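You operate a simulated robot arm through the tools that you are given. There is no shell and no other tool.

The job below is to be done with a simulated two-armed robot. You get a single attempt, and the scene is never put back.

## Task
Run tap 9 clear, plug the end basin, fill it to the yellow line, stand the purple-banded bottle in it.
Fine: plug it with the drain plug; run the tap clear before plugging, fill before the bottle goes in; tap off, no other tap run. Set down upright: what you pick out.

It is judged by the outcome, as a careful person would: the job done as asked, and still so three seconds after it is handed in. It fails if anything else is knocked over, pushed out of place, dropped, spilled or broken.

## Robot
Two 7-joint arms with two-finger parallel grippers on one trunk that stands fixed in place. Base frame: the origin is at the foot of the trunk, x ahead of it, y to its left, z up; the work surface is at about z = 0.9. Units: m, degrees, N and s.
The left shoulder is at [0.07, 0.177, 1.195], the right one opposite. With the tool pointing down near the work surface each hand reaches from about 0.3 to 0.74 m from the base axis, measured 20 degrees to its own side. Payload 3.43 kg a hand.
The TCP of each hand is the grasp point between the finger pads, 0.03 m short of the fingertips. In the tool frame z runs along the fingers and y along their closing line. The gripper opens to 0.094 m. The fingers are 0.028 m wide and 0.01 m thick; the gripper's body (0.05 by 0.096 m) begins 0.055 m behind the TCP.
Orientation is told as [roll, pitch, yaw] about the base's x, y, z axes, in that order, counted from this pose: with the fingers straight down and closing along the base's y, the tool's x points along the base's -x, its y along +y and its z along -z.

## Interface
- The arms move only by the tool arm_command. It takes "left_commands", "right_commands" or both (then of equal length, played together; a hand with none holds still); each is a list of rows, each an object of numbers (a shift or turn left out is 0, a gripper value left out holds the last): "x", "y", "z": the shift along the tool's x, y, z in units of 30 mm (1.0 is 30 mm); "rx", "ry", "rz": the turn, a rotation vector about the tool's x, y, z in units of 5 degrees (1.0 is 5 degrees). In form: [{"x": .., "y": .., "z": .., "rx": .., "ry": .., "rz": ..}, ...]. A call has 1 to 20 rows; each row shifts and turns the commanded pose from where the row before left it, along the tool's axes as they then stand. "left_hand" and "right_hand" are, for a hand that has rows, the finger opening in m, from 0 to 0.094, set as the call begins (left out, the last holds). A call with a number of a shift or a turn outside -1 to 1 is refused whole. A row lasts 0.2 s, in which the tool goes at most 0.05 m and 8.6 degrees; a call with a longer step from one row to the next is refused whole, and so is a gripper value outside its range. Where a pose cannot be reached the arm comes as near as it can. A force on the tool above 40 N (or 10 N above the force at the start of the call, whichever is more), or a blocked arm, ends the call early, and 0.2 s more pass. The fingers move at their own pace (about 0.153 m/s each) and stop on an object; they squeeze with about 42 N. The grip force told is the motor's: it shows also when the fingers shut on nothing. Time passes only in rows, and 0.2 s behind the last, so rows that do not move let the fingers close. The reply holds the time, the measured pose of the TCP, the force on the tool along the base axes, the opening and the grip force, in the units named above and with some noise, with the torque about the TCP (base axes, N m) and any sound that the robot's microphone picked up.
- Cameras (640 x 400 px; columns grow to the right, rows downward): "scene" is now at [0.131, 0.0138, 1.5006]; the picture's right is [0.18, -0.98, 0.00], its down [-0.69, -0.13, -0.71] and it looks along [0.70, 0.13, -0.70] (base axes); focal length 356 px, centre (320, 200). "left" rides on the left gripper at [0.076, -0.014, -0.102] in its tool frame; the picture's right is [0.18, 0.98, 0.00], its down [-0.75, 0.14, -0.64] and it looks along [-0.63, 0.12, 0.77] (tool axes); focal length 243 px, centre (320, 200). "right" rides on the right gripper at [0.076, 0.014, -0.103] in its tool frame; the picture's right is [-0.18, 0.98, 0.00], its down [-0.75, -0.14, -0.64] and it looks along [-0.63, -0.12, 0.77] (tool axes); focal length 243 px, centre (320, 200). There is no depth. A picture from a camera that has moved, and an enlarged one, comes with that camera's place and axes in the base frame and with its lens.
- grab_frame(camera): a new picture of that camera. The clock stands still meanwhile.
- slide_trunk(by): slides the trunk up (or, below 0, down) by that many m; the arms and the scene camera ride with it, the base frame stays. It gives what a move gives, with no picture.
- pan_tilt(pan, tilt): turns the head with the scene camera to pan (to the left, within 86 degrees either way) and tilt (down, from -29 to 69), counted from straight ahead of the robot. It gives what a move gives.
- enlarge(camera, box): a new picture of the part [left, top, right, bottom] of that camera's present view, enlarged. The clock stands still meanwhile.
- finish_job(): hands the job in; it is judged then, once.

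Nothing tells you positions but the pictures and the camera data. Unless the task says otherwise, let go and move clear before handing in.

The tools are called after ">>>" as a command line: name --argument value ..., lists and objects as JSON in quotes. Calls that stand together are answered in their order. arm_command: Moves the arms, as the interface text tells. Its arguments: {"type":"object","properties":{"left_commands":{"type":"array","items":{"type":"object","properties":{"x":{"type":"number"},"y":{"type":"number"},"z":{"type":"number"},"rx":{"type":"number"},"ry":{"type":"number"},"rz":{"type":"number"}}}},"left_hand":{"type":"number"},"right_commands":{"type":"array","items":{"type":"object","properties":{"x":{"type":"number"},"y":{"type":"number"},"z":{"type":"number"},"rx":{"type":"number"},"ry":{"type":"number"},"rz":{"type":"number"}}}},"right_hand":{"type":"number"}},"required":[]} The other tools are called the same way: slide_trunk (by) slides the trunk up or down; pan_tilt (pan, tilt) turns the head that bears the scene camera; grab_frame (camera) takes a picture; enlarge (camera, box) takes an enlarged picture of a part of a camera's view; finish_job () hands the job in.

At the start:

```text
time: 0.0
left_eef_pos: [0.4501, 0.3696, 1.1984]
left_tcp_rot: [0.0, -0.1, 0.1]
left_contact_force: [0.5, 0.2, 0.2]
left_torque: [0.0, -0.04, 0.0]
left_opening: 0.094
left_gripper_force: 0.1
right_eef_pos: [0.4743, -0.1196, 1.1341]
right_tcp_rot: [0.1, 0.0, -0.1]
right_contact_force: [0.5, 0.2, 0.2]
right_torque: [0.0, -0.03, -0.03]
right_opening: 0.0939
right_gripper_force: 0.1
trunk travel left (down, up): [-0.775, 0.065]
head pan, tilt: [10.6, 44.7]
```

scene: 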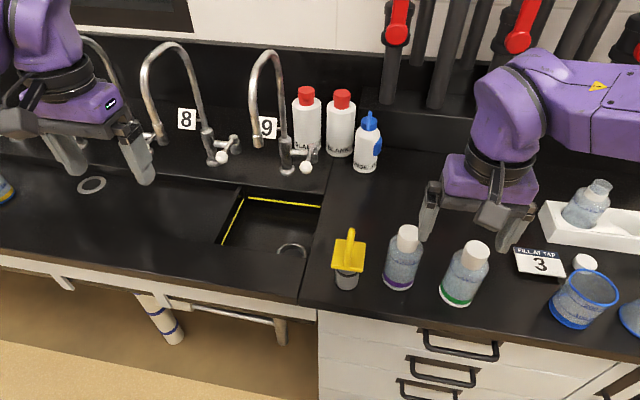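
right: 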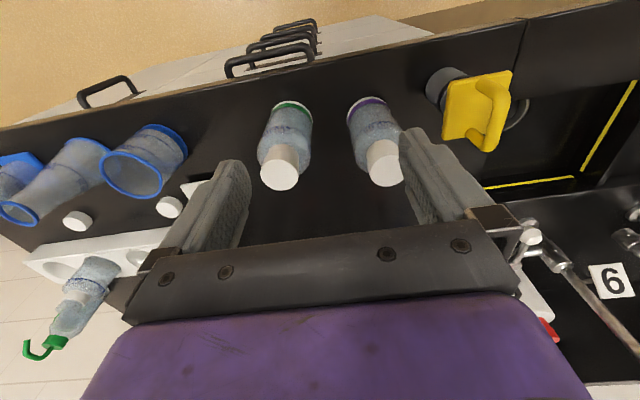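
left: 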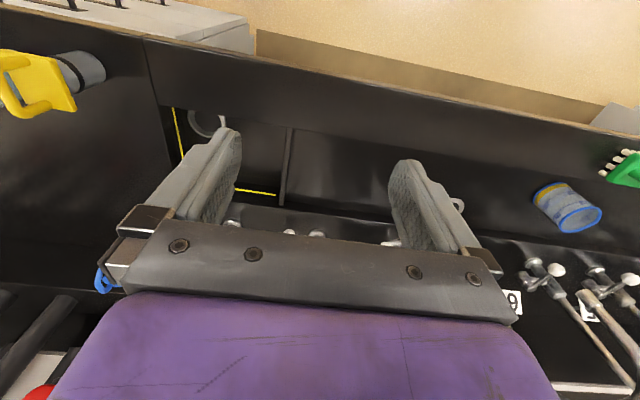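

I see the end basin with a yellow line, taps labelled 8 and 9, a yellow-handled plug-like object, and two bottles (purple-banded and green-banded). I'll look closer before moving.

>>> enlarge --camera "scene" --box '[200, 30, 360, 130]'

>>> enlarge --camera "scene" --box '[180, 120, 340, 220]'

>>> enlarge --camera "scene" --box '[200, 170, 360, 270]'

>>> enlarge --camera "scene" --box '[310, 210, 500, 320]'

```text
4.00 times, centred on (280, 80) of scene
camera zoom: at [0.131, 0.0138, 1.5006], right [0.18, -0.98, 0.0], down [-0.69, -0.13, -0.71], along [0.7, 0.13, -0.7], focal length 1426 px, centre (480, 680)
```

zoom: 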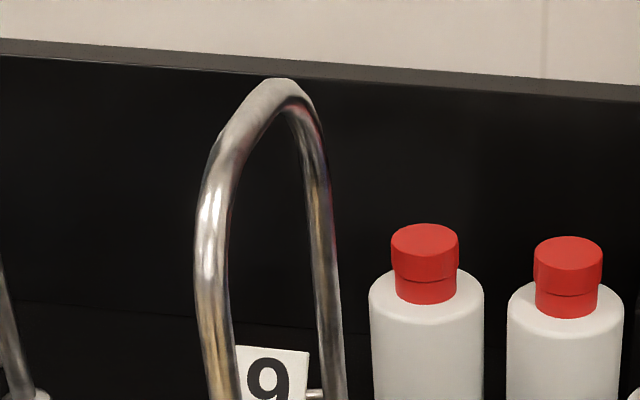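

```text
4.00 times, centred on (260, 170) of scene
camera zoom: at [0.131, 0.0138, 1.5006], right [0.18, -0.98, 0.0], down [-0.69, -0.13, -0.71], along [0.7, 0.13, -0.7], focal length 1426 px, centre (560, 320)
```

zoom: 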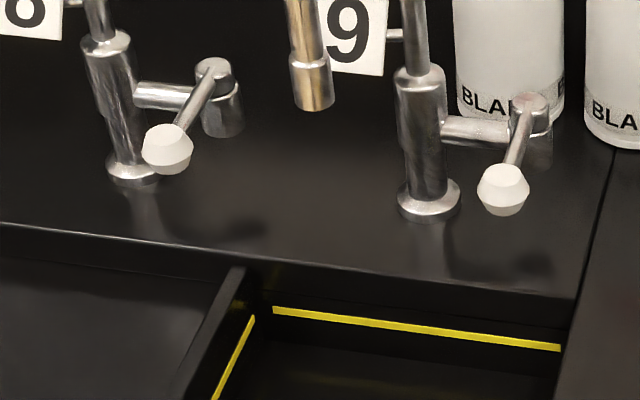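

```text
4.00 times, centred on (280, 220) of scene
camera zoom: at [0.131, 0.0138, 1.5006], right [0.18, -0.98, 0.0], down [-0.69, -0.13, -0.71], along [0.7, 0.13, -0.7], focal length 1426 px, centre (480, 120)
```

zoom: 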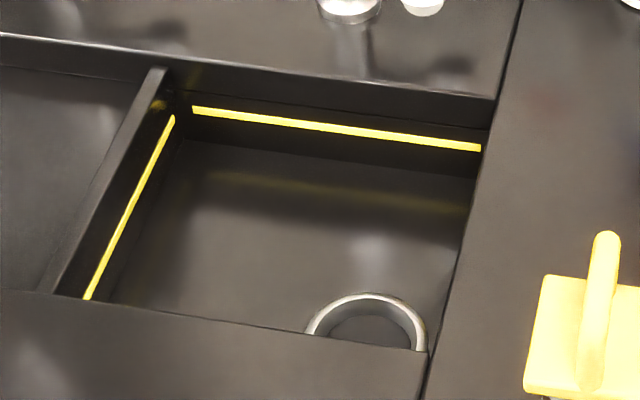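

```text
3.37 times, centred on (405, 265) of scene
camera zoom: at [0.131, 0.0138, 1.5006], right [0.18, -0.98, 0.0], down [-0.69, -0.13, -0.71], along [0.7, 0.13, -0.7], focal length 1201 px, centre (34, -19)
```

zoom: 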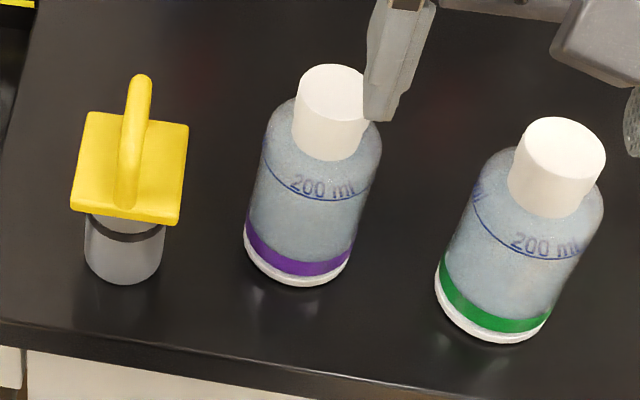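

The drain plug looks to be the yellow-topped grey stopper; the bottle is beside it. I'll look around to make sure there are no other candidates (e.g. another purple-banded bottle or plug) and to see the taps.

>>> pan_tilt --pan 40 --tilt 40

>>> grab_frame --camera "scene"

>>> pan_tilt --pan -35 --tilt 40

>>> grab_frame --camera "scene"

>>> pan_tilt --pan 12 --tilt 55

>>> grab_frame --camera "scene"

```text
time: 0.9
left_eef_pos: [0.4502, 0.3694, 1.1987]
left_tcp_rot: [-0.1, 0.0, 0.0]
left_contact_force: [-0.1, -0.3, 1.0]
left_torque: [0.0, 0.02, 0.03]
left_opening: 0.0941
left_gripper_force: 0.0
right_eef_pos: [0.4745, -0.1206, 1.1344]
right_tcp_rot: [0.0, -0.2, -0.1]
right_contact_force: [0.2, -0.5, 0.3]
right_torque: [0.03, 0.02, -0.01]
right_opening: 0.094
right_gripper_force: 0.0
trunk travel left (down, up): [-0.775, 0.065]
head pan, tilt: [40.0, 40.0]
```

```text
taken
camera scene: at [0.116, 0.0533, 1.5074], right [0.64, -0.77, 0.0], down [-0.49, -0.41, -0.77], along [0.59, 0.49, -0.64], focal length 356 px, centre (320, 200)
```

scene: 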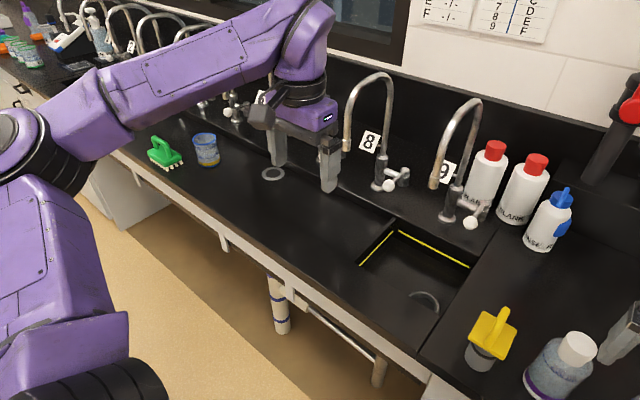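

```text
time: 2.4
left_eef_pos: [0.4507, 0.3689, 1.1992]
left_tcp_rot: [-0.1, 0.0, 0.1]
left_contact_force: [0.3, 0.0, 0.8]
left_torque: [-0.02, 0.03, -0.01]
left_opening: 0.0939
left_gripper_force: 0.0
right_eef_pos: [0.4751, -0.1203, 1.134]
right_tcp_rot: [0.1, -0.2, -0.2]
right_contact_force: [-0.3, 1.6, -0.5]
right_torque: [0.02, 0.01, -0.01]
right_opening: 0.0939
right_gripper_force: 0.0
trunk travel left (down, up): [-0.775, 0.065]
head pan, tilt: [-35.0, 40.0]
```

```text
taken
camera scene: at [0.1205, -0.0499, 1.5074], right [-0.57, -0.82, 0.0], down [-0.53, 0.37, -0.77], along [0.63, -0.44, -0.64], focal length 356 px, centre (320, 200)
```

scene: 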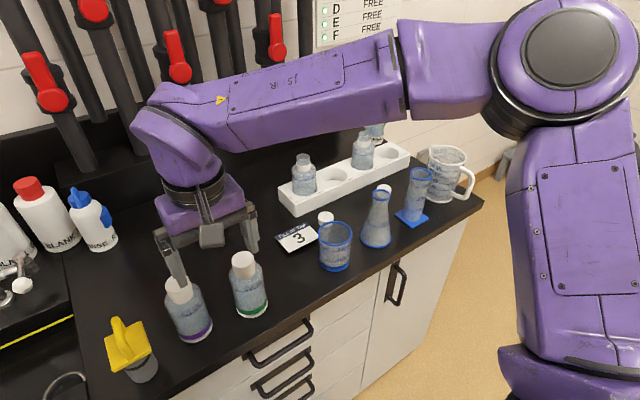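

```text
time: 3.6
left_eef_pos: [0.4496, 0.369, 1.1989]
left_tcp_rot: [0.0, 0.0, 0.1]
left_contact_force: [0.1, 0.1, -0.4]
left_torque: [0.0, -0.01, -0.02]
left_opening: 0.0939
left_gripper_force: 0.0
right_eef_pos: [0.4737, -0.1188, 1.1346]
right_tcp_rot: [0.1, -0.1, -0.1]
right_contact_force: [0.2, 0.3, 0.5]
right_torque: [0.03, 0.03, -0.01]
right_opening: 0.0941
right_gripper_force: 0.0
trunk travel left (down, up): [-0.775, 0.065]
head pan, tilt: [12.0, 55.0]
```

```text
taken
camera scene: at [0.1214, 0.0137, 1.4867], right [0.21, -0.98, 0.0], down [-0.8, -0.17, -0.57], along [0.56, 0.12, -0.82], focal length 356 px, centre (320, 200)
```

scene: 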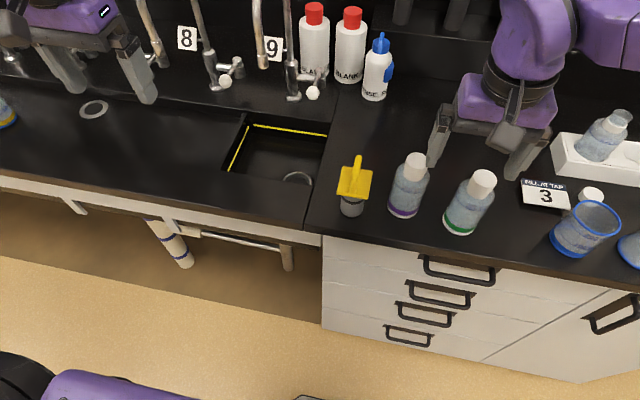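

Only one purple-banded bottle (≈0.53, −0.07) and one drain plug (≈0.51, 0.03) are present; the basin spans roughly x 0.556–0.745, y 0.12–0.33, and tap 9's lever points towards me at about (0.74, 0.16, 0.985). I'll move the right arm out of the way and bring the left hand for a closer look at the tap.

>>> arm_command --right_commands '[{"z": -1}, {"z": -1}, {"x": 0.5, "y": -1}, {"x": 0.5, "y": -1}, {"x": 0.5, "y": -1}, {"x": 0.5, "y": -1}, {"y": -1}, {"y": -1}, {"y": -1}]' --left_commands '[{"y": -1}, {"y": -1}, {"y": -1}, {"y": -1}, {"y": -1}, {}, {}, {}, {}]'

>>> grab_frame --camera "left"

>>> grab_frame --camera "scene"

```text
time: 5.6
left_eef_pos: [0.4498, 0.2193, 1.1989]
left_tcp_rot: [0.0, 0.0, 0.0]
left_contact_force: [0.0, 0.0, -0.4]
left_torque: [0.01, -0.02, 0.0]
left_opening: 0.0942
left_gripper_force: 0.1
right_eef_pos: [0.4147, -0.2613, 1.1965]
right_tcp_rot: [0.1, -0.4, -0.6]
right_contact_force: [0.1, 0.4, -0.1]
right_torque: [-0.03, 0.0, 0.02]
right_opening: 0.0941
right_gripper_force: 0.1
right hand out of reach, approached as far as the arm can: row 7, 8, 9
trunk travel left (down, up): [-0.775, 0.065]
head pan, tilt: [12.0, 55.0]
```

```text
taken
camera left: at [0.3744, 0.2039, 1.3001], right [-0.18, 0.98, 0.0], down [0.75, 0.14, 0.64], along [0.63, 0.12, -0.77], focal length 243 px, centre (320, 200)
```

left: 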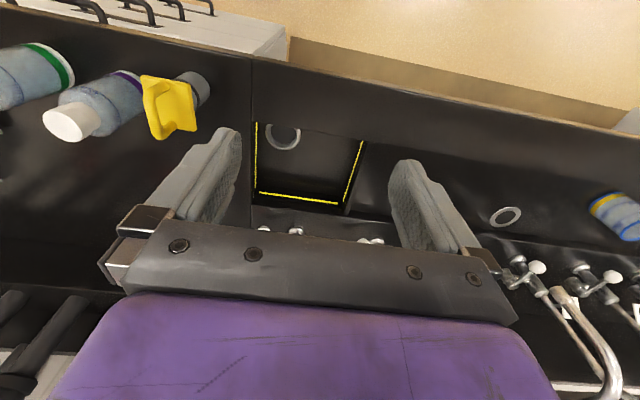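

```text
taken
camera scene: at [0.1209, 0.0134, 1.4868], right [0.21, -0.98, 0.0], down [-0.8, -0.17, -0.57], along [0.56, 0.12, -0.82], focal length 356 px, centre (320, 200)
```

scene: 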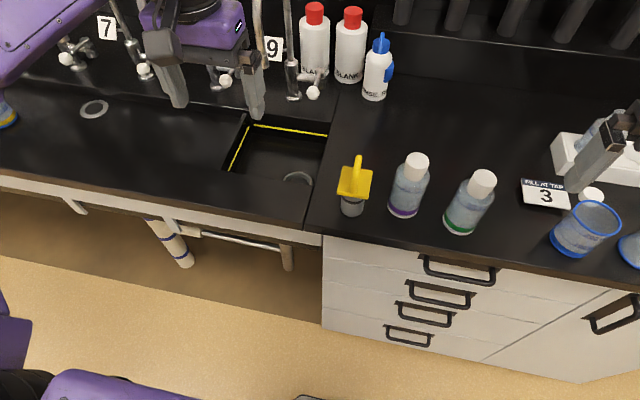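

The right arm is clear. I'll zoom the left camera onto the basin and the drain to triangulate.

>>> enlarge --camera "left" --box '[235, 105, 395, 205]'

>>> enlarge --camera "left" --box '[240, 185, 400, 285]'

>>> enlarge --camera "scene" --box '[220, 100, 380, 200]'

>>> enlarge --camera "scene" --box '[250, 0, 410, 100]'

```text
4.00 times, centred on (315, 155) of left
camera zoom: at [0.3744, 0.2039, 1.3001], right [-0.18, 0.98, 0.0], down [0.75, 0.14, 0.64], along [0.63, 0.12, -0.77], focal length 970 px, centre (340, 380)
```

zoom: 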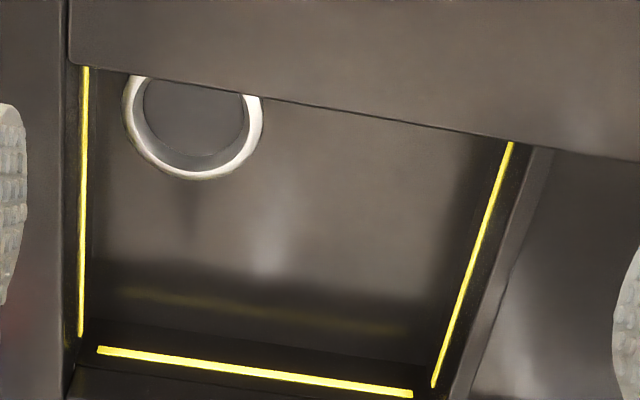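

```text
4.00 times, centred on (320, 235) of left
camera zoom: at [0.3744, 0.2039, 1.3001], right [-0.18, 0.98, 0.0], down [0.75, 0.14, 0.64], along [0.63, 0.12, -0.77], focal length 970 px, centre (320, 60)
```

zoom: 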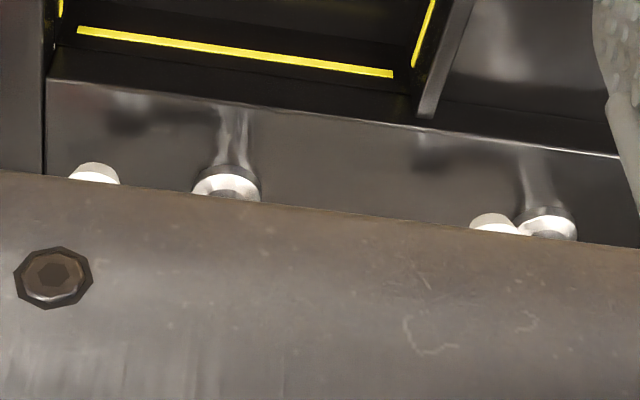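

```text
4.00 times, centred on (300, 150) of scene
camera zoom: at [0.1209, 0.0134, 1.4868], right [0.21, -0.98, 0.0], down [-0.8, -0.17, -0.57], along [0.56, 0.12, -0.82], focal length 1426 px, centre (400, 400)
```

zoom: 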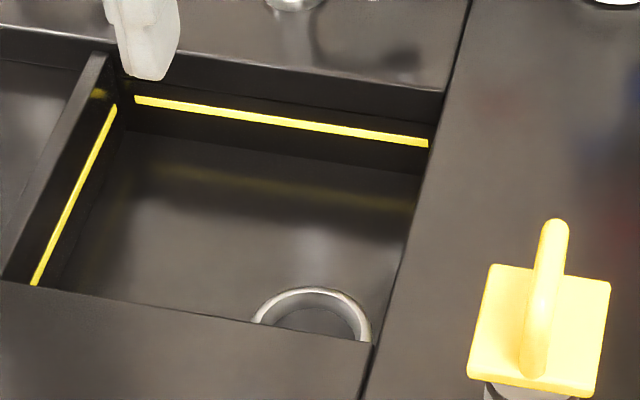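

```text
4.00 times, centred on (330, 50) of scene
camera zoom: at [0.1209, 0.0134, 1.4868], right [0.21, -0.98, 0.0], down [-0.8, -0.17, -0.57], along [0.56, 0.12, -0.82], focal length 1426 px, centre (280, 800)
```

zoom: 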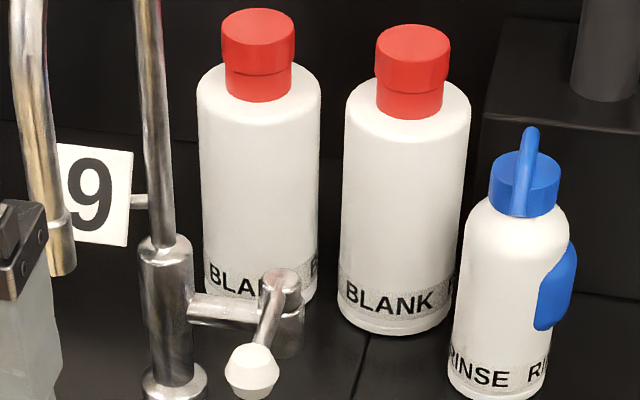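

Triangulation puts the basin floor near z≈0.825, the line near 0.855, and the drain ring near (0.60, 0.17). I'll use the right arm with a tilted tool to work tap 9's lever, staging it first in free air at about (0.60, −0.02, 1.17).

>>> arm_command --right_commands '[{"x": -0.8, "y": 1}, {"x": -0.8, "y": 1}, {"x": -0.8, "y": 1}, {"x": -0.8, "y": 1}, {"x": -0.8, "y": 1}, {"x": -0.8, "y": 1}, {"x": -0.8, "y": 1}, {"x": -0.8, "y": 1}]' --right_hand 0.03 --left_commands '[{"y": 1}, {"y": 1}, {"y": 1}, {"y": 1}, {"y": 1}, {"y": 1}, {"x": 0.5}, {"x": 0.5}]'

```text
time: 7.4
left_eef_pos: [0.4166, 0.3984, 1.2014]
left_tcp_rot: [0.0, -0.1, 0.0]
left_contact_force: [-0.1, -0.2, -0.6]
left_torque: [-0.02, -0.06, 0.01]
left_opening: 0.0937
left_gripper_force: 0.0
right_eef_pos: [0.5652, -0.0704, 1.1951]
right_tcp_rot: [0.1, -0.2, -0.1]
right_contact_force: [0.3, 0.1, 0.2]
right_torque: [-0.03, -0.01, 0.01]
right_opening: 0.0301
right_gripper_force: 0.1
right hand out of reach, approached as far as the arm can: row 7, 8
trunk travel left (down, up): [-0.775, 0.065]
head pan, tilt: [12.0, 55.0]
```

Reach is limited with the tool straight down this high; tilting the tool will help. I'll yaw 25° and tilt 60° forward now.

>>> arm_command --right_commands '[{"x": 0.5, "z": 0.5, "rz": -1}, {"x": 0.5, "z": 0.5, "rz": -1}, {"rz": -1}, {"rz": -1}, {"rz": -1}, {"ry": -1}, {"ry": -1}, {"ry": -1}, {"ry": -1}, {"ry": -1}, {"ry": -1}, {"ry": -1}, {"ry": -1}, {"ry": -1}, {"ry": -1}, {}]'

>>> grab_frame --camera "right"

>>> grab_frame --camera "scene"

```text
time: 10.8
left_eef_pos: [0.4193, 0.399, 1.2001]
left_tcp_rot: [0.0, 0.0, 0.0]
left_contact_force: [0.8, 0.4, -0.7]
left_torque: [0.01, 0.0, 0.01]
left_opening: 0.0942
left_gripper_force: 0.0
right_eef_pos: [0.5369, -0.072, 1.1651]
right_tcp_rot: [0.1, -50.2, 9.9]
right_contact_force: [-0.1, 0.1, 0.2]
right_torque: [0.0, -0.01, -0.03]
right_opening: 0.0301
right_gripper_force: 0.0
right hand out of reach, approached as far as the arm can: row 3, 4, 5
trunk travel left (down, up): [-0.775, 0.065]
head pan, tilt: [12.0, 55.0]
```

```text
taken
camera right: at [0.4092, -0.0787, 1.1725], right [-0.05, 0.99, 0.14], down [0.01, -0.14, 0.99], along [1.0, 0.05, -0.01], focal length 243 px, centre (320, 200)
```

right: 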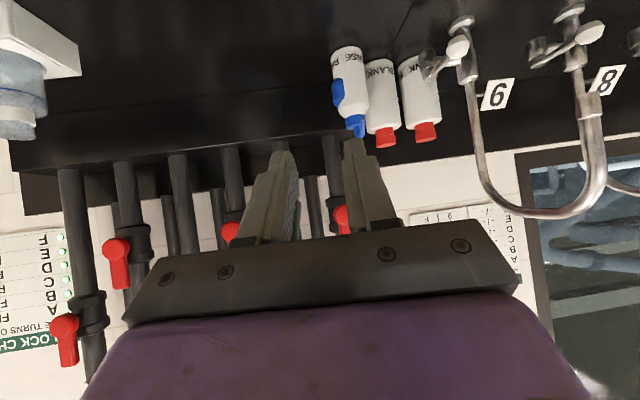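

```text
taken
camera scene: at [0.1215, 0.0138, 1.4867], right [0.21, -0.98, 0.0], down [-0.8, -0.17, -0.57], along [0.56, 0.12, -0.82], focal length 356 px, centre (320, 200)
```

scene: 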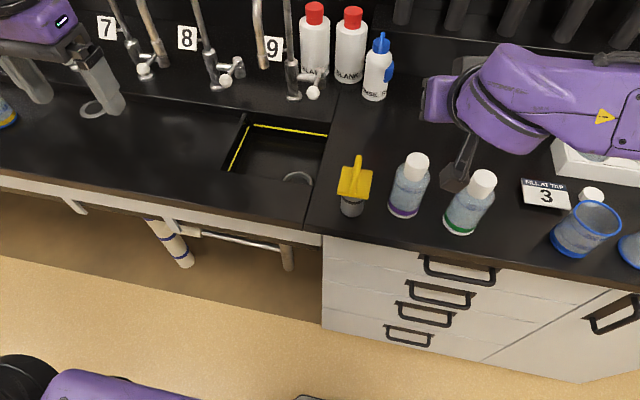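

The tilt works and the right camera now sees the tap well (upside down). I'll zoom in on the lever and the wall notices.

>>> enlarge --camera "right" --box '[380, 0, 540, 100]'

>>> enlarge --camera "right" --box '[0, 220, 160, 380]'

>>> enlarge --camera "right" --box '[400, 180, 560, 280]'

>>> pan_tilt --pan 12 --tilt 20

>>> grab_frame --camera "scene"

```text
4.00 times, centred on (460, 50) of right
camera zoom: at [0.4092, -0.0787, 1.1725], right [-0.05, 0.99, 0.14], down [0.01, -0.14, 0.99], along [1.0, 0.05, -0.01], focal length 970 px, centre (-240, 800)
```

zoom: 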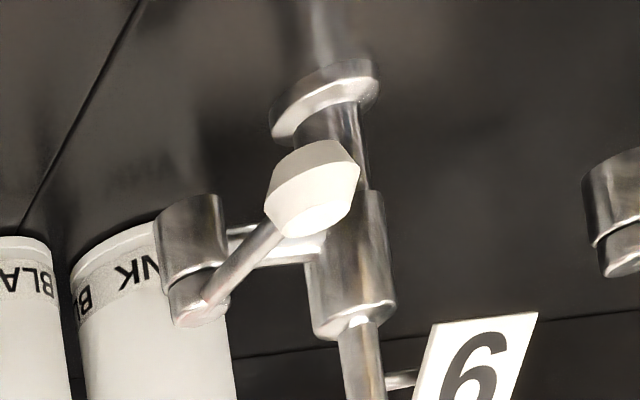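

```text
2.50 times, centred on (80, 300) of right
camera zoom: at [0.4092, -0.0787, 1.1725], right [-0.05, 0.99, 0.14], down [0.01, -0.14, 0.99], along [1.0, 0.05, -0.01], focal length 606 px, centre (920, -50)
```

zoom: 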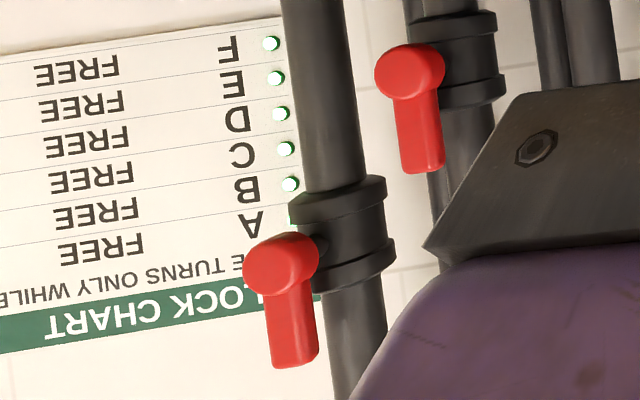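

```text
4.00 times, centred on (480, 230) of right
camera zoom: at [0.4092, -0.0787, 1.1725], right [-0.05, 0.99, 0.14], down [0.01, -0.14, 0.99], along [1.0, 0.05, -0.01], focal length 970 px, centre (-320, 80)
```

zoom: 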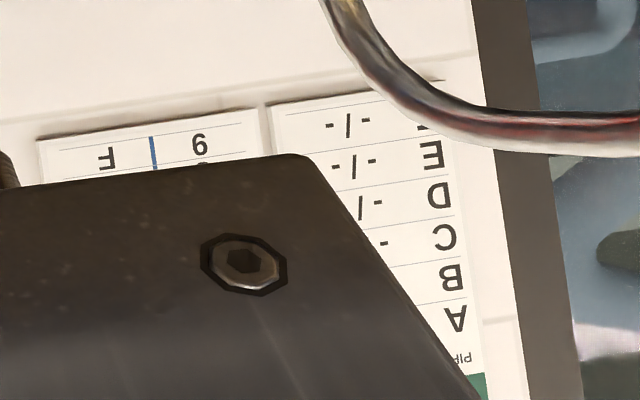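

```text
time: 11.8
left_eef_pos: [0.4198, 0.3993, 1.2005]
left_tcp_rot: [-0.1, 0.0, 0.1]
left_contact_force: [-0.2, -0.6, 0.3]
left_torque: [0.04, -0.01, 0.0]
left_opening: 0.0937
left_gripper_force: 0.0
right_eef_pos: [0.5358, -0.0712, 1.1645]
right_tcp_rot: [-0.1, -50.1, 9.8]
right_contact_force: [-0.3, 0.6, 0.0]
right_torque: [0.01, -0.02, -0.01]
right_opening: 0.0301
right_gripper_force: 0.1
trunk travel left (down, up): [-0.775, 0.065]
head pan, tilt: [12.0, 20.0]
```

```text
taken
camera scene: at [0.1418, 0.0181, 1.5387], right [0.21, -0.98, 0.0], down [-0.34, -0.07, -0.94], along [0.92, 0.2, -0.34], focal length 356 px, centre (320, 200)
```

scene: 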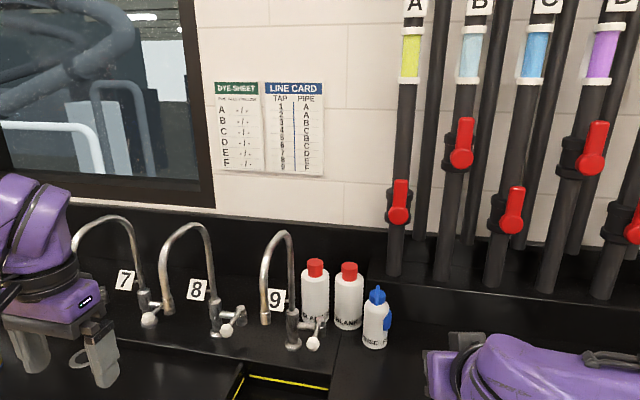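

There are wall cards that matter: a line card (tap → pipe), a dye sheet and a lock chart, plus pipes with valves. I'll read them closely.

>>> enlarge --camera "scene" --box '[205, 75, 335, 180]'

>>> enlarge --camera "scene" --box '[220, 210, 380, 360]'

>>> pan_tilt --pan -25 --tilt 8

>>> grab_frame --camera "scene"

>>> enlarge --camera "scene" --box '[0, 0, 320, 200]'

>>> enlarge --camera "scene" --box '[320, 100, 640, 300]'

```text
3.81 times, centred on (270, 128) of scene
camera zoom: at [0.1418, 0.0181, 1.5387], right [0.21, -0.98, 0.0], down [-0.34, -0.07, -0.94], along [0.92, 0.2, -0.34], focal length 1358 px, centre (510, 476)
```

zoom: 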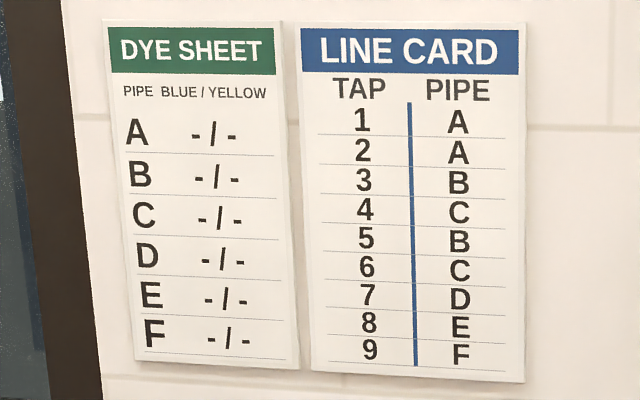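

```text
2.67 times, centred on (300, 285) of scene
camera zoom: at [0.1418, 0.0181, 1.5387], right [0.21, -0.98, 0.0], down [-0.34, -0.07, -0.94], along [0.92, 0.2, -0.34], focal length 951 px, centre (373, -27)
```

zoom: 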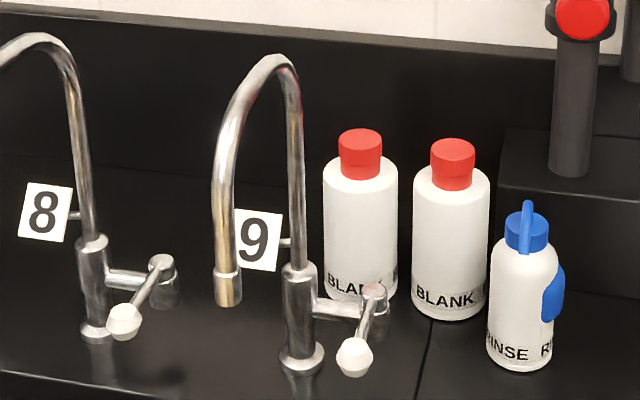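

```text
time: 12.8
left_eef_pos: [0.4192, 0.3992, 1.2002]
left_tcp_rot: [0.0, 0.1, 0.0]
left_contact_force: [-0.2, 1.1, -0.9]
left_torque: [0.01, 0.01, 0.0]
left_opening: 0.0942
left_gripper_force: 0.0
right_eef_pos: [0.5355, -0.0707, 1.1653]
right_tcp_rot: [0.2, -50.1, 9.8]
right_contact_force: [-0.1, 0.2, 0.4]
right_torque: [-0.01, 0.01, -0.01]
right_opening: 0.0301
right_gripper_force: 0.0
trunk travel left (down, up): [-0.775, 0.065]
head pan, tilt: [-25.0, 8.0]
```

```text
taken
camera scene: at [0.1348, -0.0402, 1.5583], right [-0.42, -0.91, 0.0], down [-0.13, 0.06, -0.99], along [0.9, -0.42, -0.14], focal length 356 px, centre (320, 200)
```

scene: 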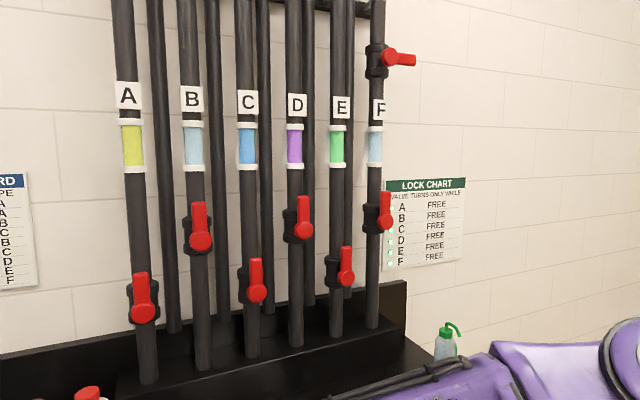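

```text
2.00 times, centred on (160, 100) of scene
camera zoom: at [0.1348, -0.0402, 1.5583], right [-0.42, -0.91, 0.0], down [-0.13, 0.06, -0.99], along [0.9, -0.42, -0.14], focal length 713 px, centre (640, 400)
```

zoom: 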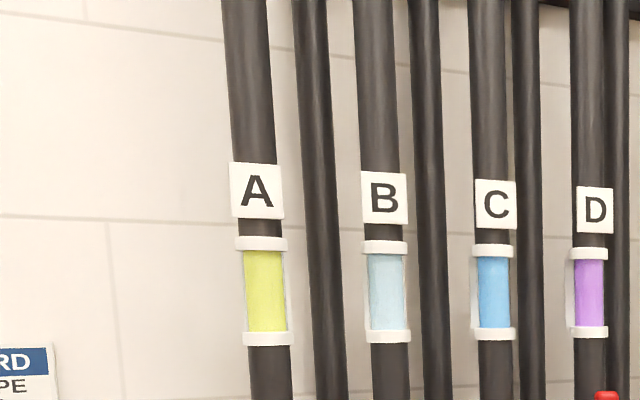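

```text
2.00 times, centred on (480, 200) of scene
camera zoom: at [0.1348, -0.0402, 1.5583], right [-0.42, -0.91, 0.0], down [-0.13, 0.06, -0.99], along [0.9, -0.42, -0.14], focal length 713 px, centre (0, 200)
```

zoom: 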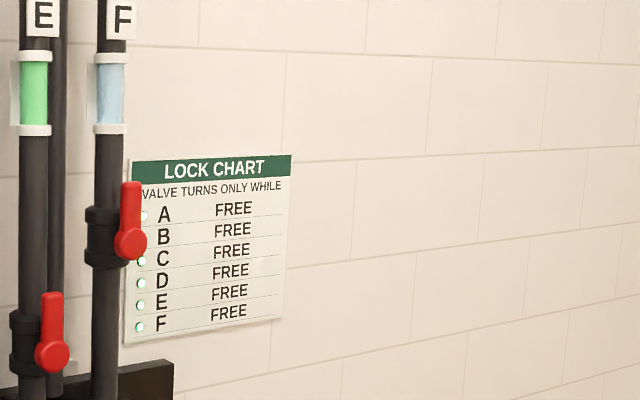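

All pipe valves seem to be in line with their pipes, but there's one more valve high up on pipe F turned sideways. I'll look up to understand it.

>>> pan_tilt --pan -30 --tilt -15

>>> grab_frame --camera "scene"

>>> enlarge --camera "scene" --box '[200, 100, 480, 275]'

```text
time: 13.7
left_eef_pos: [0.4193, 0.3989, 1.2002]
left_tcp_rot: [0.1, 0.0, 0.1]
left_contact_force: [-0.6, 0.8, -0.3]
left_torque: [0.01, -0.02, -0.05]
left_opening: 0.0938
left_gripper_force: 0.0
right_eef_pos: [0.5362, -0.0721, 1.1657]
right_tcp_rot: [0.1, -50.1, 9.7]
right_contact_force: [0.4, 0.1, -0.2]
right_torque: [0.0, 0.0, -0.01]
right_opening: 0.0302
right_gripper_force: 0.0
trunk travel left (down, up): [-0.775, 0.065]
head pan, tilt: [-30.0, -15.0]
```

```text
taken
camera scene: at [0.1206, -0.0415, 1.5935], right [-0.5, -0.87, 0.0], down [0.22, -0.13, -0.97], along [0.84, -0.48, 0.26], focal length 356 px, centre (320, 200)
```

scene: 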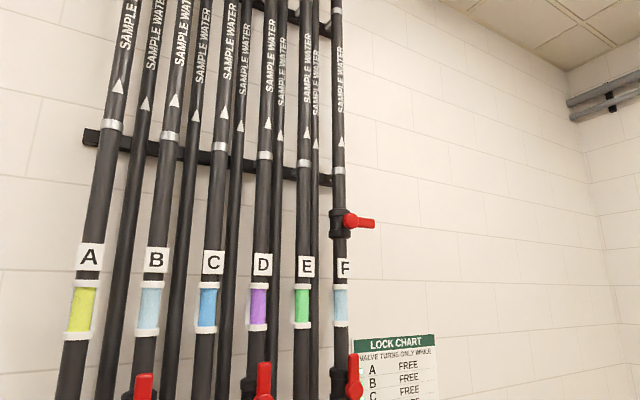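

```text
2.29 times, centred on (340, 188) of scene
camera zoom: at [0.1206, -0.0415, 1.5935], right [-0.5, -0.87, 0.0], down [0.22, -0.13, -0.97], along [0.84, -0.48, 0.26], focal length 815 px, centre (274, 229)
```

zoom: 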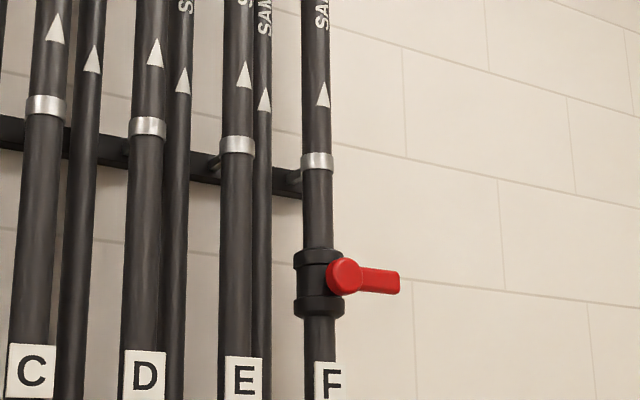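

Line card says tap 9 is on pipe F, whose lower valve is in line and sight glass looks clear; I'll simply try tap 9. Two views agree the knob is at about (0.739, 0.160, 0.985), pivot (0.817, 0.16), so I'll yaw the right tool to 30° and approach it.

>>> arm_command --right_commands '[{"rx": -0.766, "rz": -0.643}, {"rx": -0.766, "rz": -0.643}, {"rx": -0.766, "rz": -0.643}, {"rx": -0.766, "rz": -0.643}, {}]' --right_hand 0.05

>>> pan_tilt --pan 12 --tilt 40

```text
time: 14.9
left_eef_pos: [0.4201, 0.4001, 1.2004]
left_tcp_rot: [0.0, 0.0, 0.0]
left_contact_force: [0.1, 0.6, 0.4]
left_torque: [0.0, -0.02, -0.03]
left_opening: 0.0939
left_gripper_force: 0.1
right_eef_pos: [0.5372, -0.0714, 1.1654]
right_tcp_rot: [0.1, -50.3, 29.8]
right_contact_force: [-0.7, -0.4, -0.8]
right_torque: [0.0, 0.03, 0.0]
right_opening: 0.0501
right_gripper_force: 0.0
trunk travel left (down, up): [-0.775, 0.065]
head pan, tilt: [-30.0, -15.0]
```

```text
time: 16.1
left_eef_pos: [0.4199, 0.4003, 1.2001]
left_tcp_rot: [0.0, 0.1, 0.1]
left_contact_force: [0.5, -0.8, 0.1]
left_torque: [0.0, 0.04, 0.02]
left_opening: 0.0939
left_gripper_force: 0.0
right_eef_pos: [0.5373, -0.0712, 1.1644]
right_tcp_rot: [0.1, -50.1, 30.0]
right_contact_force: [-0.1, -0.2, 0.9]
right_torque: [-0.01, -0.02, -0.02]
right_opening: 0.05
right_gripper_force: 0.2
trunk travel left (down, up): [-0.775, 0.065]
head pan, tilt: [12.0, 40.0]
```

The tool is at yaw 30°, pitch −50°. Now I approach to 8 cm short of the knob.

>>> arm_command --right_commands '[{"x": -0.164, "y": 0.327, "z": 0.863}, {"x": -0.164, "y": 0.327, "z": 0.863}, {"x": -0.164, "y": 0.327, "z": 0.863}, {"x": -0.164, "y": 0.327, "z": 0.863}, {"x": -0.164, "y": 0.327, "z": 0.863}, {"x": -0.164, "y": 0.327, "z": 0.863}, {"x": -0.164, "y": 0.327, "z": 0.863}, {"x": -0.164, "y": 0.327, "z": 0.863}, {"x": -0.164, "y": 0.327, "z": 0.863}, {"x": -0.164, "y": 0.327, "z": 0.863}]'

>>> grab_frame --camera "right"

>>> grab_frame --camera "scene"

```text
time: 18.3
left_eef_pos: [0.4199, 0.4005, 1.2]
left_tcp_rot: [0.0, 0.1, 0.0]
left_contact_force: [-0.2, 0.2, -0.2]
left_torque: [0.0, 0.0, -0.01]
left_opening: 0.094
left_gripper_force: 0.1
right_eef_pos: [0.6887, 0.1302, 1.0348]
right_tcp_rot: [-0.1, -50.1, 29.9]
right_contact_force: [0.5, 0.3, 1.2]
right_torque: [-0.01, -0.02, -0.04]
right_opening: 0.05
right_gripper_force: 0.0
trunk travel left (down, up): [-0.775, 0.065]
head pan, tilt: [12.0, 40.0]
```

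```text
taken
camera right: at [0.5704, 0.0794, 1.0435], right [-0.39, 0.91, 0.14], down [0.06, -0.13, 0.99], along [0.92, 0.39, -0.01], focal length 243 px, centre (320, 200)
```

right: 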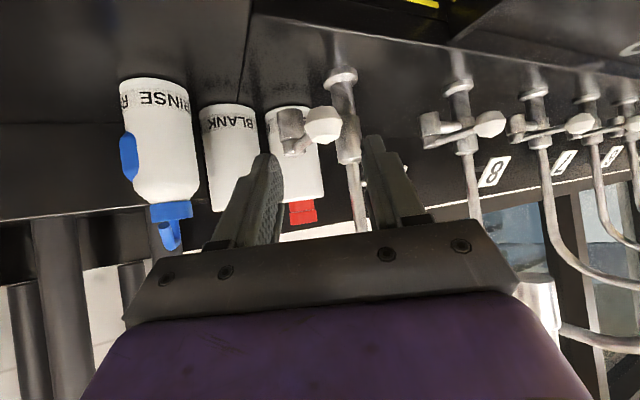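

```text
taken
camera scene: at [0.135, 0.0179, 1.5073], right [0.21, -0.98, 0.0], down [-0.63, -0.13, -0.77], along [0.75, 0.16, -0.64], focal length 356 px, centre (320, 200)
```

scene: 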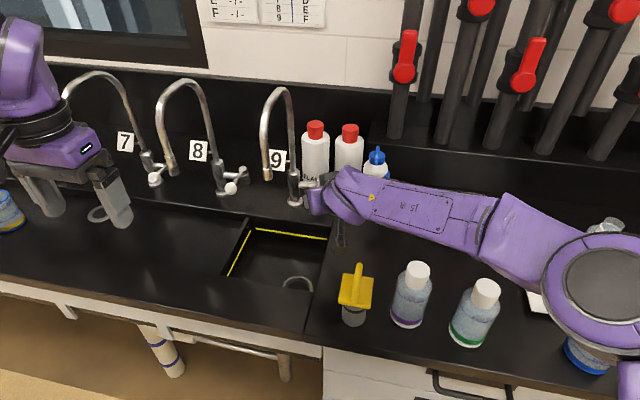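

The knob is centred between the open fingers exactly as predicted. I'll advance along the fingers to straddle it.

>>> arm_command --right_commands '[{"z": 0.6}, {"z": 0.6}, {"z": 0.6}, {"z": 0.65}]'

>>> grab_frame --camera "right"

>>> enlarge --camera "scene" --box '[240, 80, 400, 280]'

```text
time: 19.3
left_eef_pos: [0.4194, 0.3992, 1.1994]
left_tcp_rot: [0.0, 0.0, 0.0]
left_contact_force: [0.3, 0.7, 0.5]
left_torque: [-0.01, 0.02, -0.02]
left_opening: 0.094
left_gripper_force: 0.1
right_eef_pos: [0.7255, 0.154, 0.996]
right_tcp_rot: [0.2, -50.1, 29.9]
right_contact_force: [-0.1, 0.8, -0.5]
right_torque: [-0.01, 0.0, 0.0]
right_opening: 0.0498
right_gripper_force: 0.1
right hand out of reach, approached as far as the arm can: row 4
trunk travel left (down, up): [-0.775, 0.065]
head pan, tilt: [12.0, 40.0]
```

```text
taken
camera right: at [0.6085, 0.1022, 1.0033], right [-0.39, 0.91, 0.14], down [0.06, -0.13, 0.99], along [0.92, 0.39, -0.01], focal length 243 px, centre (320, 200)
```

right: 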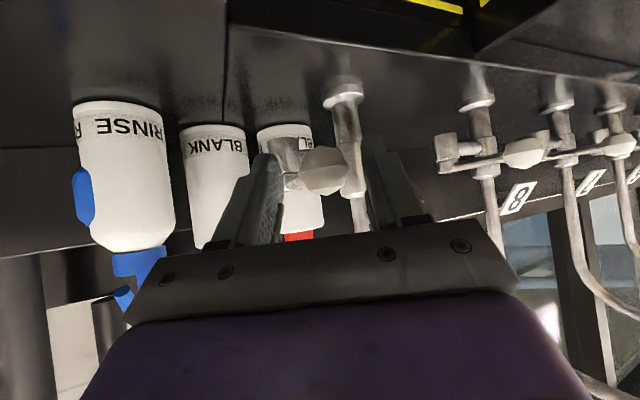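

```text
2.00 times, centred on (320, 180) of scene
camera zoom: at [0.134, 0.0175, 1.5074], right [0.21, -0.98, 0.0], down [-0.63, -0.13, -0.77], along [0.75, 0.16, -0.64], focal length 713 px, centre (320, 240)
```

zoom: 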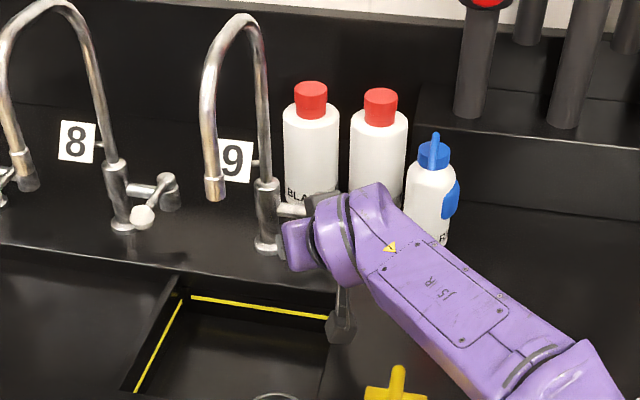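

The fingers straddle the knob at the limit of reach. I'll tilt the tool further for reach, narrow the opening slightly and try swinging the lever to the right.

>>> arm_command --right_commands '[{"ry": -1}, {"ry": -1}, {"ry": -1}, {"z": 0.4}, {}]' --right_hand 0.04

>>> enlarge --camera "right" --box '[220, 80, 420, 240]'

```text
time: 20.5
left_eef_pos: [0.4199, 0.3979, 1.2008]
left_tcp_rot: [0.0, 0.0, 0.0]
left_contact_force: [-0.8, 0.9, 0.2]
left_torque: [0.05, 0.02, 0.01]
left_opening: 0.0939
left_gripper_force: 0.1
right_eef_pos: [0.7356, 0.1574, 0.9903]
right_tcp_rot: [0.0, -65.2, 30.0]
right_contact_force: [-0.4, -0.6, 0.0]
right_torque: [-0.03, 0.0, -0.02]
right_opening: 0.04
right_gripper_force: 0.1
trunk travel left (down, up): [-0.775, 0.065]
head pan, tilt: [12.0, 40.0]
```

```text
2.50 times, centred on (320, 160) of right
camera zoom: at [0.6196, 0.1083, 0.9654], right [-0.42, 0.89, 0.17], down [-0.16, -0.26, 0.95], along [0.89, 0.38, 0.25], focal length 606 px, centre (320, 300)
```

zoom: 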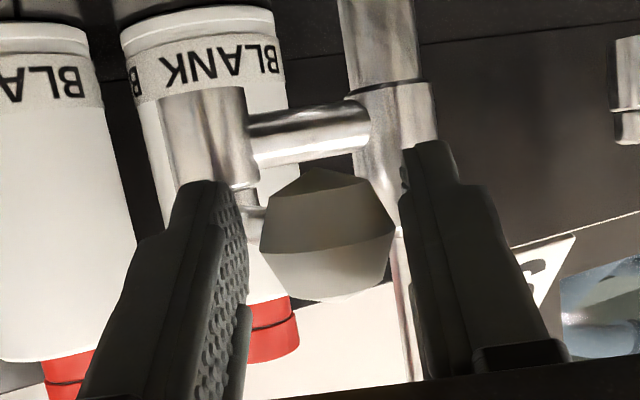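

The knob sits between the fingers. Now a gentle push to the right (−y) with the arc.

>>> arm_command --right_commands '[{"x": 0.03, "y": -0.38, "z": -0.15}, {"x": 0.04, "y": -0.4, "z": -0.1}, {"x": 0.06, "y": -0.45, "z": -0.05}, {}]'

>>> grab_frame --camera "right"

>>> enlarge --camera "scene" --box '[200, 80, 400, 300]'

```text
time: 21.5
left_eef_pos: [0.419, 0.3997, 1.2001]
left_tcp_rot: [-0.1, 0.0, 0.0]
left_contact_force: [-0.3, -0.1, 0.1]
left_torque: [0.01, 0.01, -0.03]
left_opening: 0.094
left_gripper_force: 0.0
right_eef_pos: [0.7469, 0.1186, 0.991]
right_tcp_rot: [-0.1, -65.1, 29.8]
right_contact_force: [0.1, -0.8, -0.5]
right_torque: [0.0, 0.01, 0.02]
right_opening: 0.04
right_gripper_force: 0.0
trunk travel left (down, up): [-0.775, 0.065]
head pan, tilt: [12.0, 40.0]
```

```text
taken
camera right: at [0.6308, 0.07, 0.9658], right [-0.42, 0.89, 0.17], down [-0.16, -0.25, 0.95], along [0.89, 0.38, 0.25], focal length 243 px, centre (320, 200)
```

right: 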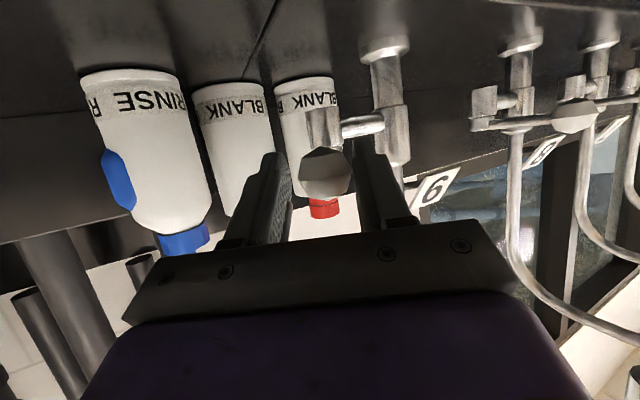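

```text
1.82 times, centred on (300, 190) of scene
camera zoom: at [0.1339, 0.017, 1.5074], right [0.21, -0.98, 0.0], down [-0.63, -0.13, -0.77], along [0.75, 0.16, -0.64], focal length 648 px, centre (356, 218)
```

zoom: 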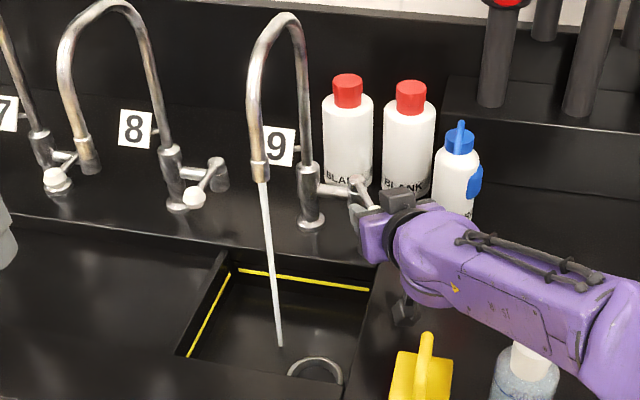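

Water is flowing from tap 9. I'll zoom in to check its colour.

>>> enlarge --camera "scene" --box '[250, 150, 330, 310]'

>>> enlarge --camera "left" --box '[100, 80, 420, 280]'

```text
2.50 times, centred on (290, 230) of scene
camera zoom: at [0.1339, 0.017, 1.5074], right [0.21, -0.98, 0.0], down [-0.63, -0.13, -0.77], along [0.75, 0.16, -0.64], focal length 891 px, centre (395, 125)
```

zoom: 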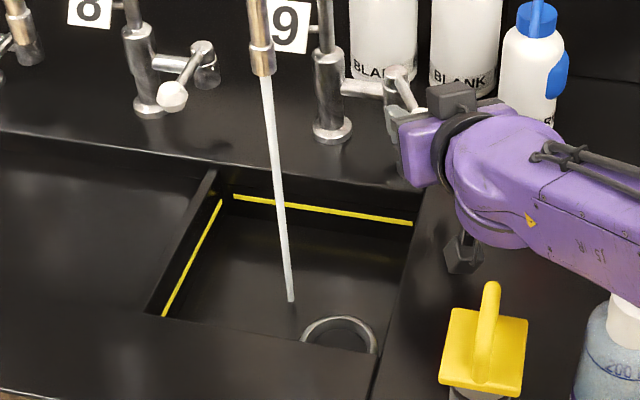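

```text
2.00 times, centred on (260, 180) of left
camera zoom: at [0.3433, 0.3846, 1.3013], right [-0.18, 0.98, 0.0], down [0.75, 0.14, 0.64], along [0.63, 0.12, -0.77], focal length 485 px, centre (440, 240)
```

zoom: 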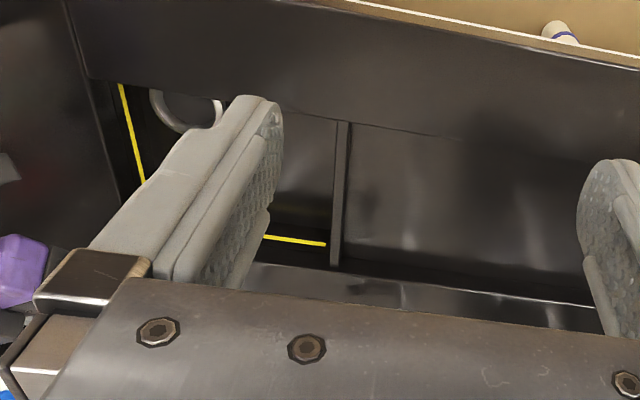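

The stream looks pale/greyish; I'll let it run and compare.

>>> arm_command --right_commands '[{}, {}, {}, {}, {}, {}, {}, {}, {}, {}]'

>>> enlarge --camera "scene" --box '[250, 150, 330, 310]'

>>> arm_command --right_commands '[{}, {}, {}, {}, {}, {}, {}, {}, {}, {}, {}, {}, {}, {}, {}, {}, {}, {}, {}, {}]'

>>> enlarge --camera "scene" --box '[250, 150, 330, 310]'

```text
time: 23.7
left_eef_pos: [0.4207, 0.3994, 1.2004]
left_tcp_rot: [0.0, -0.1, 0.0]
left_contact_force: [-0.9, -0.2, 0.2]
left_torque: [0.01, 0.03, 0.02]
left_opening: 0.0942
left_gripper_force: 0.1
right_eef_pos: [0.7465, 0.1199, 0.9915]
right_tcp_rot: [0.0, -65.1, 29.9]
right_contact_force: [0.1, -0.8, -0.1]
right_torque: [0.02, -0.01, 0.0]
right_opening: 0.04
right_gripper_force: 0.1
trunk travel left (down, up): [-0.775, 0.065]
head pan, tilt: [12.0, 40.0]
```

```text
2.50 times, centred on (290, 230) of scene
camera zoom: at [0.134, 0.0166, 1.5074], right [0.21, -0.98, 0.0], down [-0.63, -0.13, -0.77], along [0.75, 0.16, -0.64], focal length 891 px, centre (395, 125)
```

zoom: 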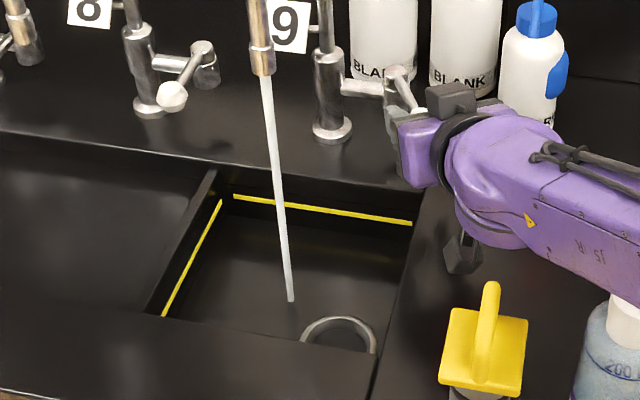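

```text
time: 27.9
left_eef_pos: [0.419, 0.399, 1.2]
left_tcp_rot: [0.0, 0.0, 0.0]
left_contact_force: [-0.1, -0.8, -0.2]
left_torque: [0.02, -0.02, -0.01]
left_opening: 0.0942
left_gripper_force: 0.0
right_eef_pos: [0.7454, 0.1186, 0.9907]
right_tcp_rot: [0.0, -65.1, 29.9]
right_contact_force: [0.2, -1.1, -0.6]
right_torque: [-0.01, 0.02, 0.0]
right_opening: 0.0401
right_gripper_force: 0.1
trunk travel left (down, up): [-0.775, 0.065]
head pan, tilt: [12.0, 40.0]
```

```text
2.50 times, centred on (290, 230) of scene
camera zoom: at [0.134, 0.0166, 1.5074], right [0.21, -0.98, 0.0], down [-0.63, -0.13, -0.77], along [0.75, 0.16, -0.64], focal length 891 px, centre (395, 125)
```

zoom: 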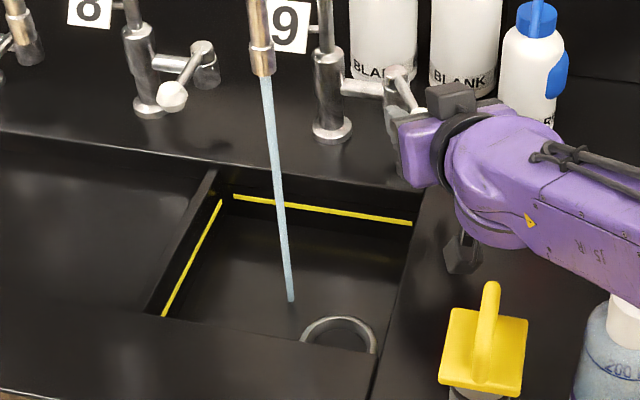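

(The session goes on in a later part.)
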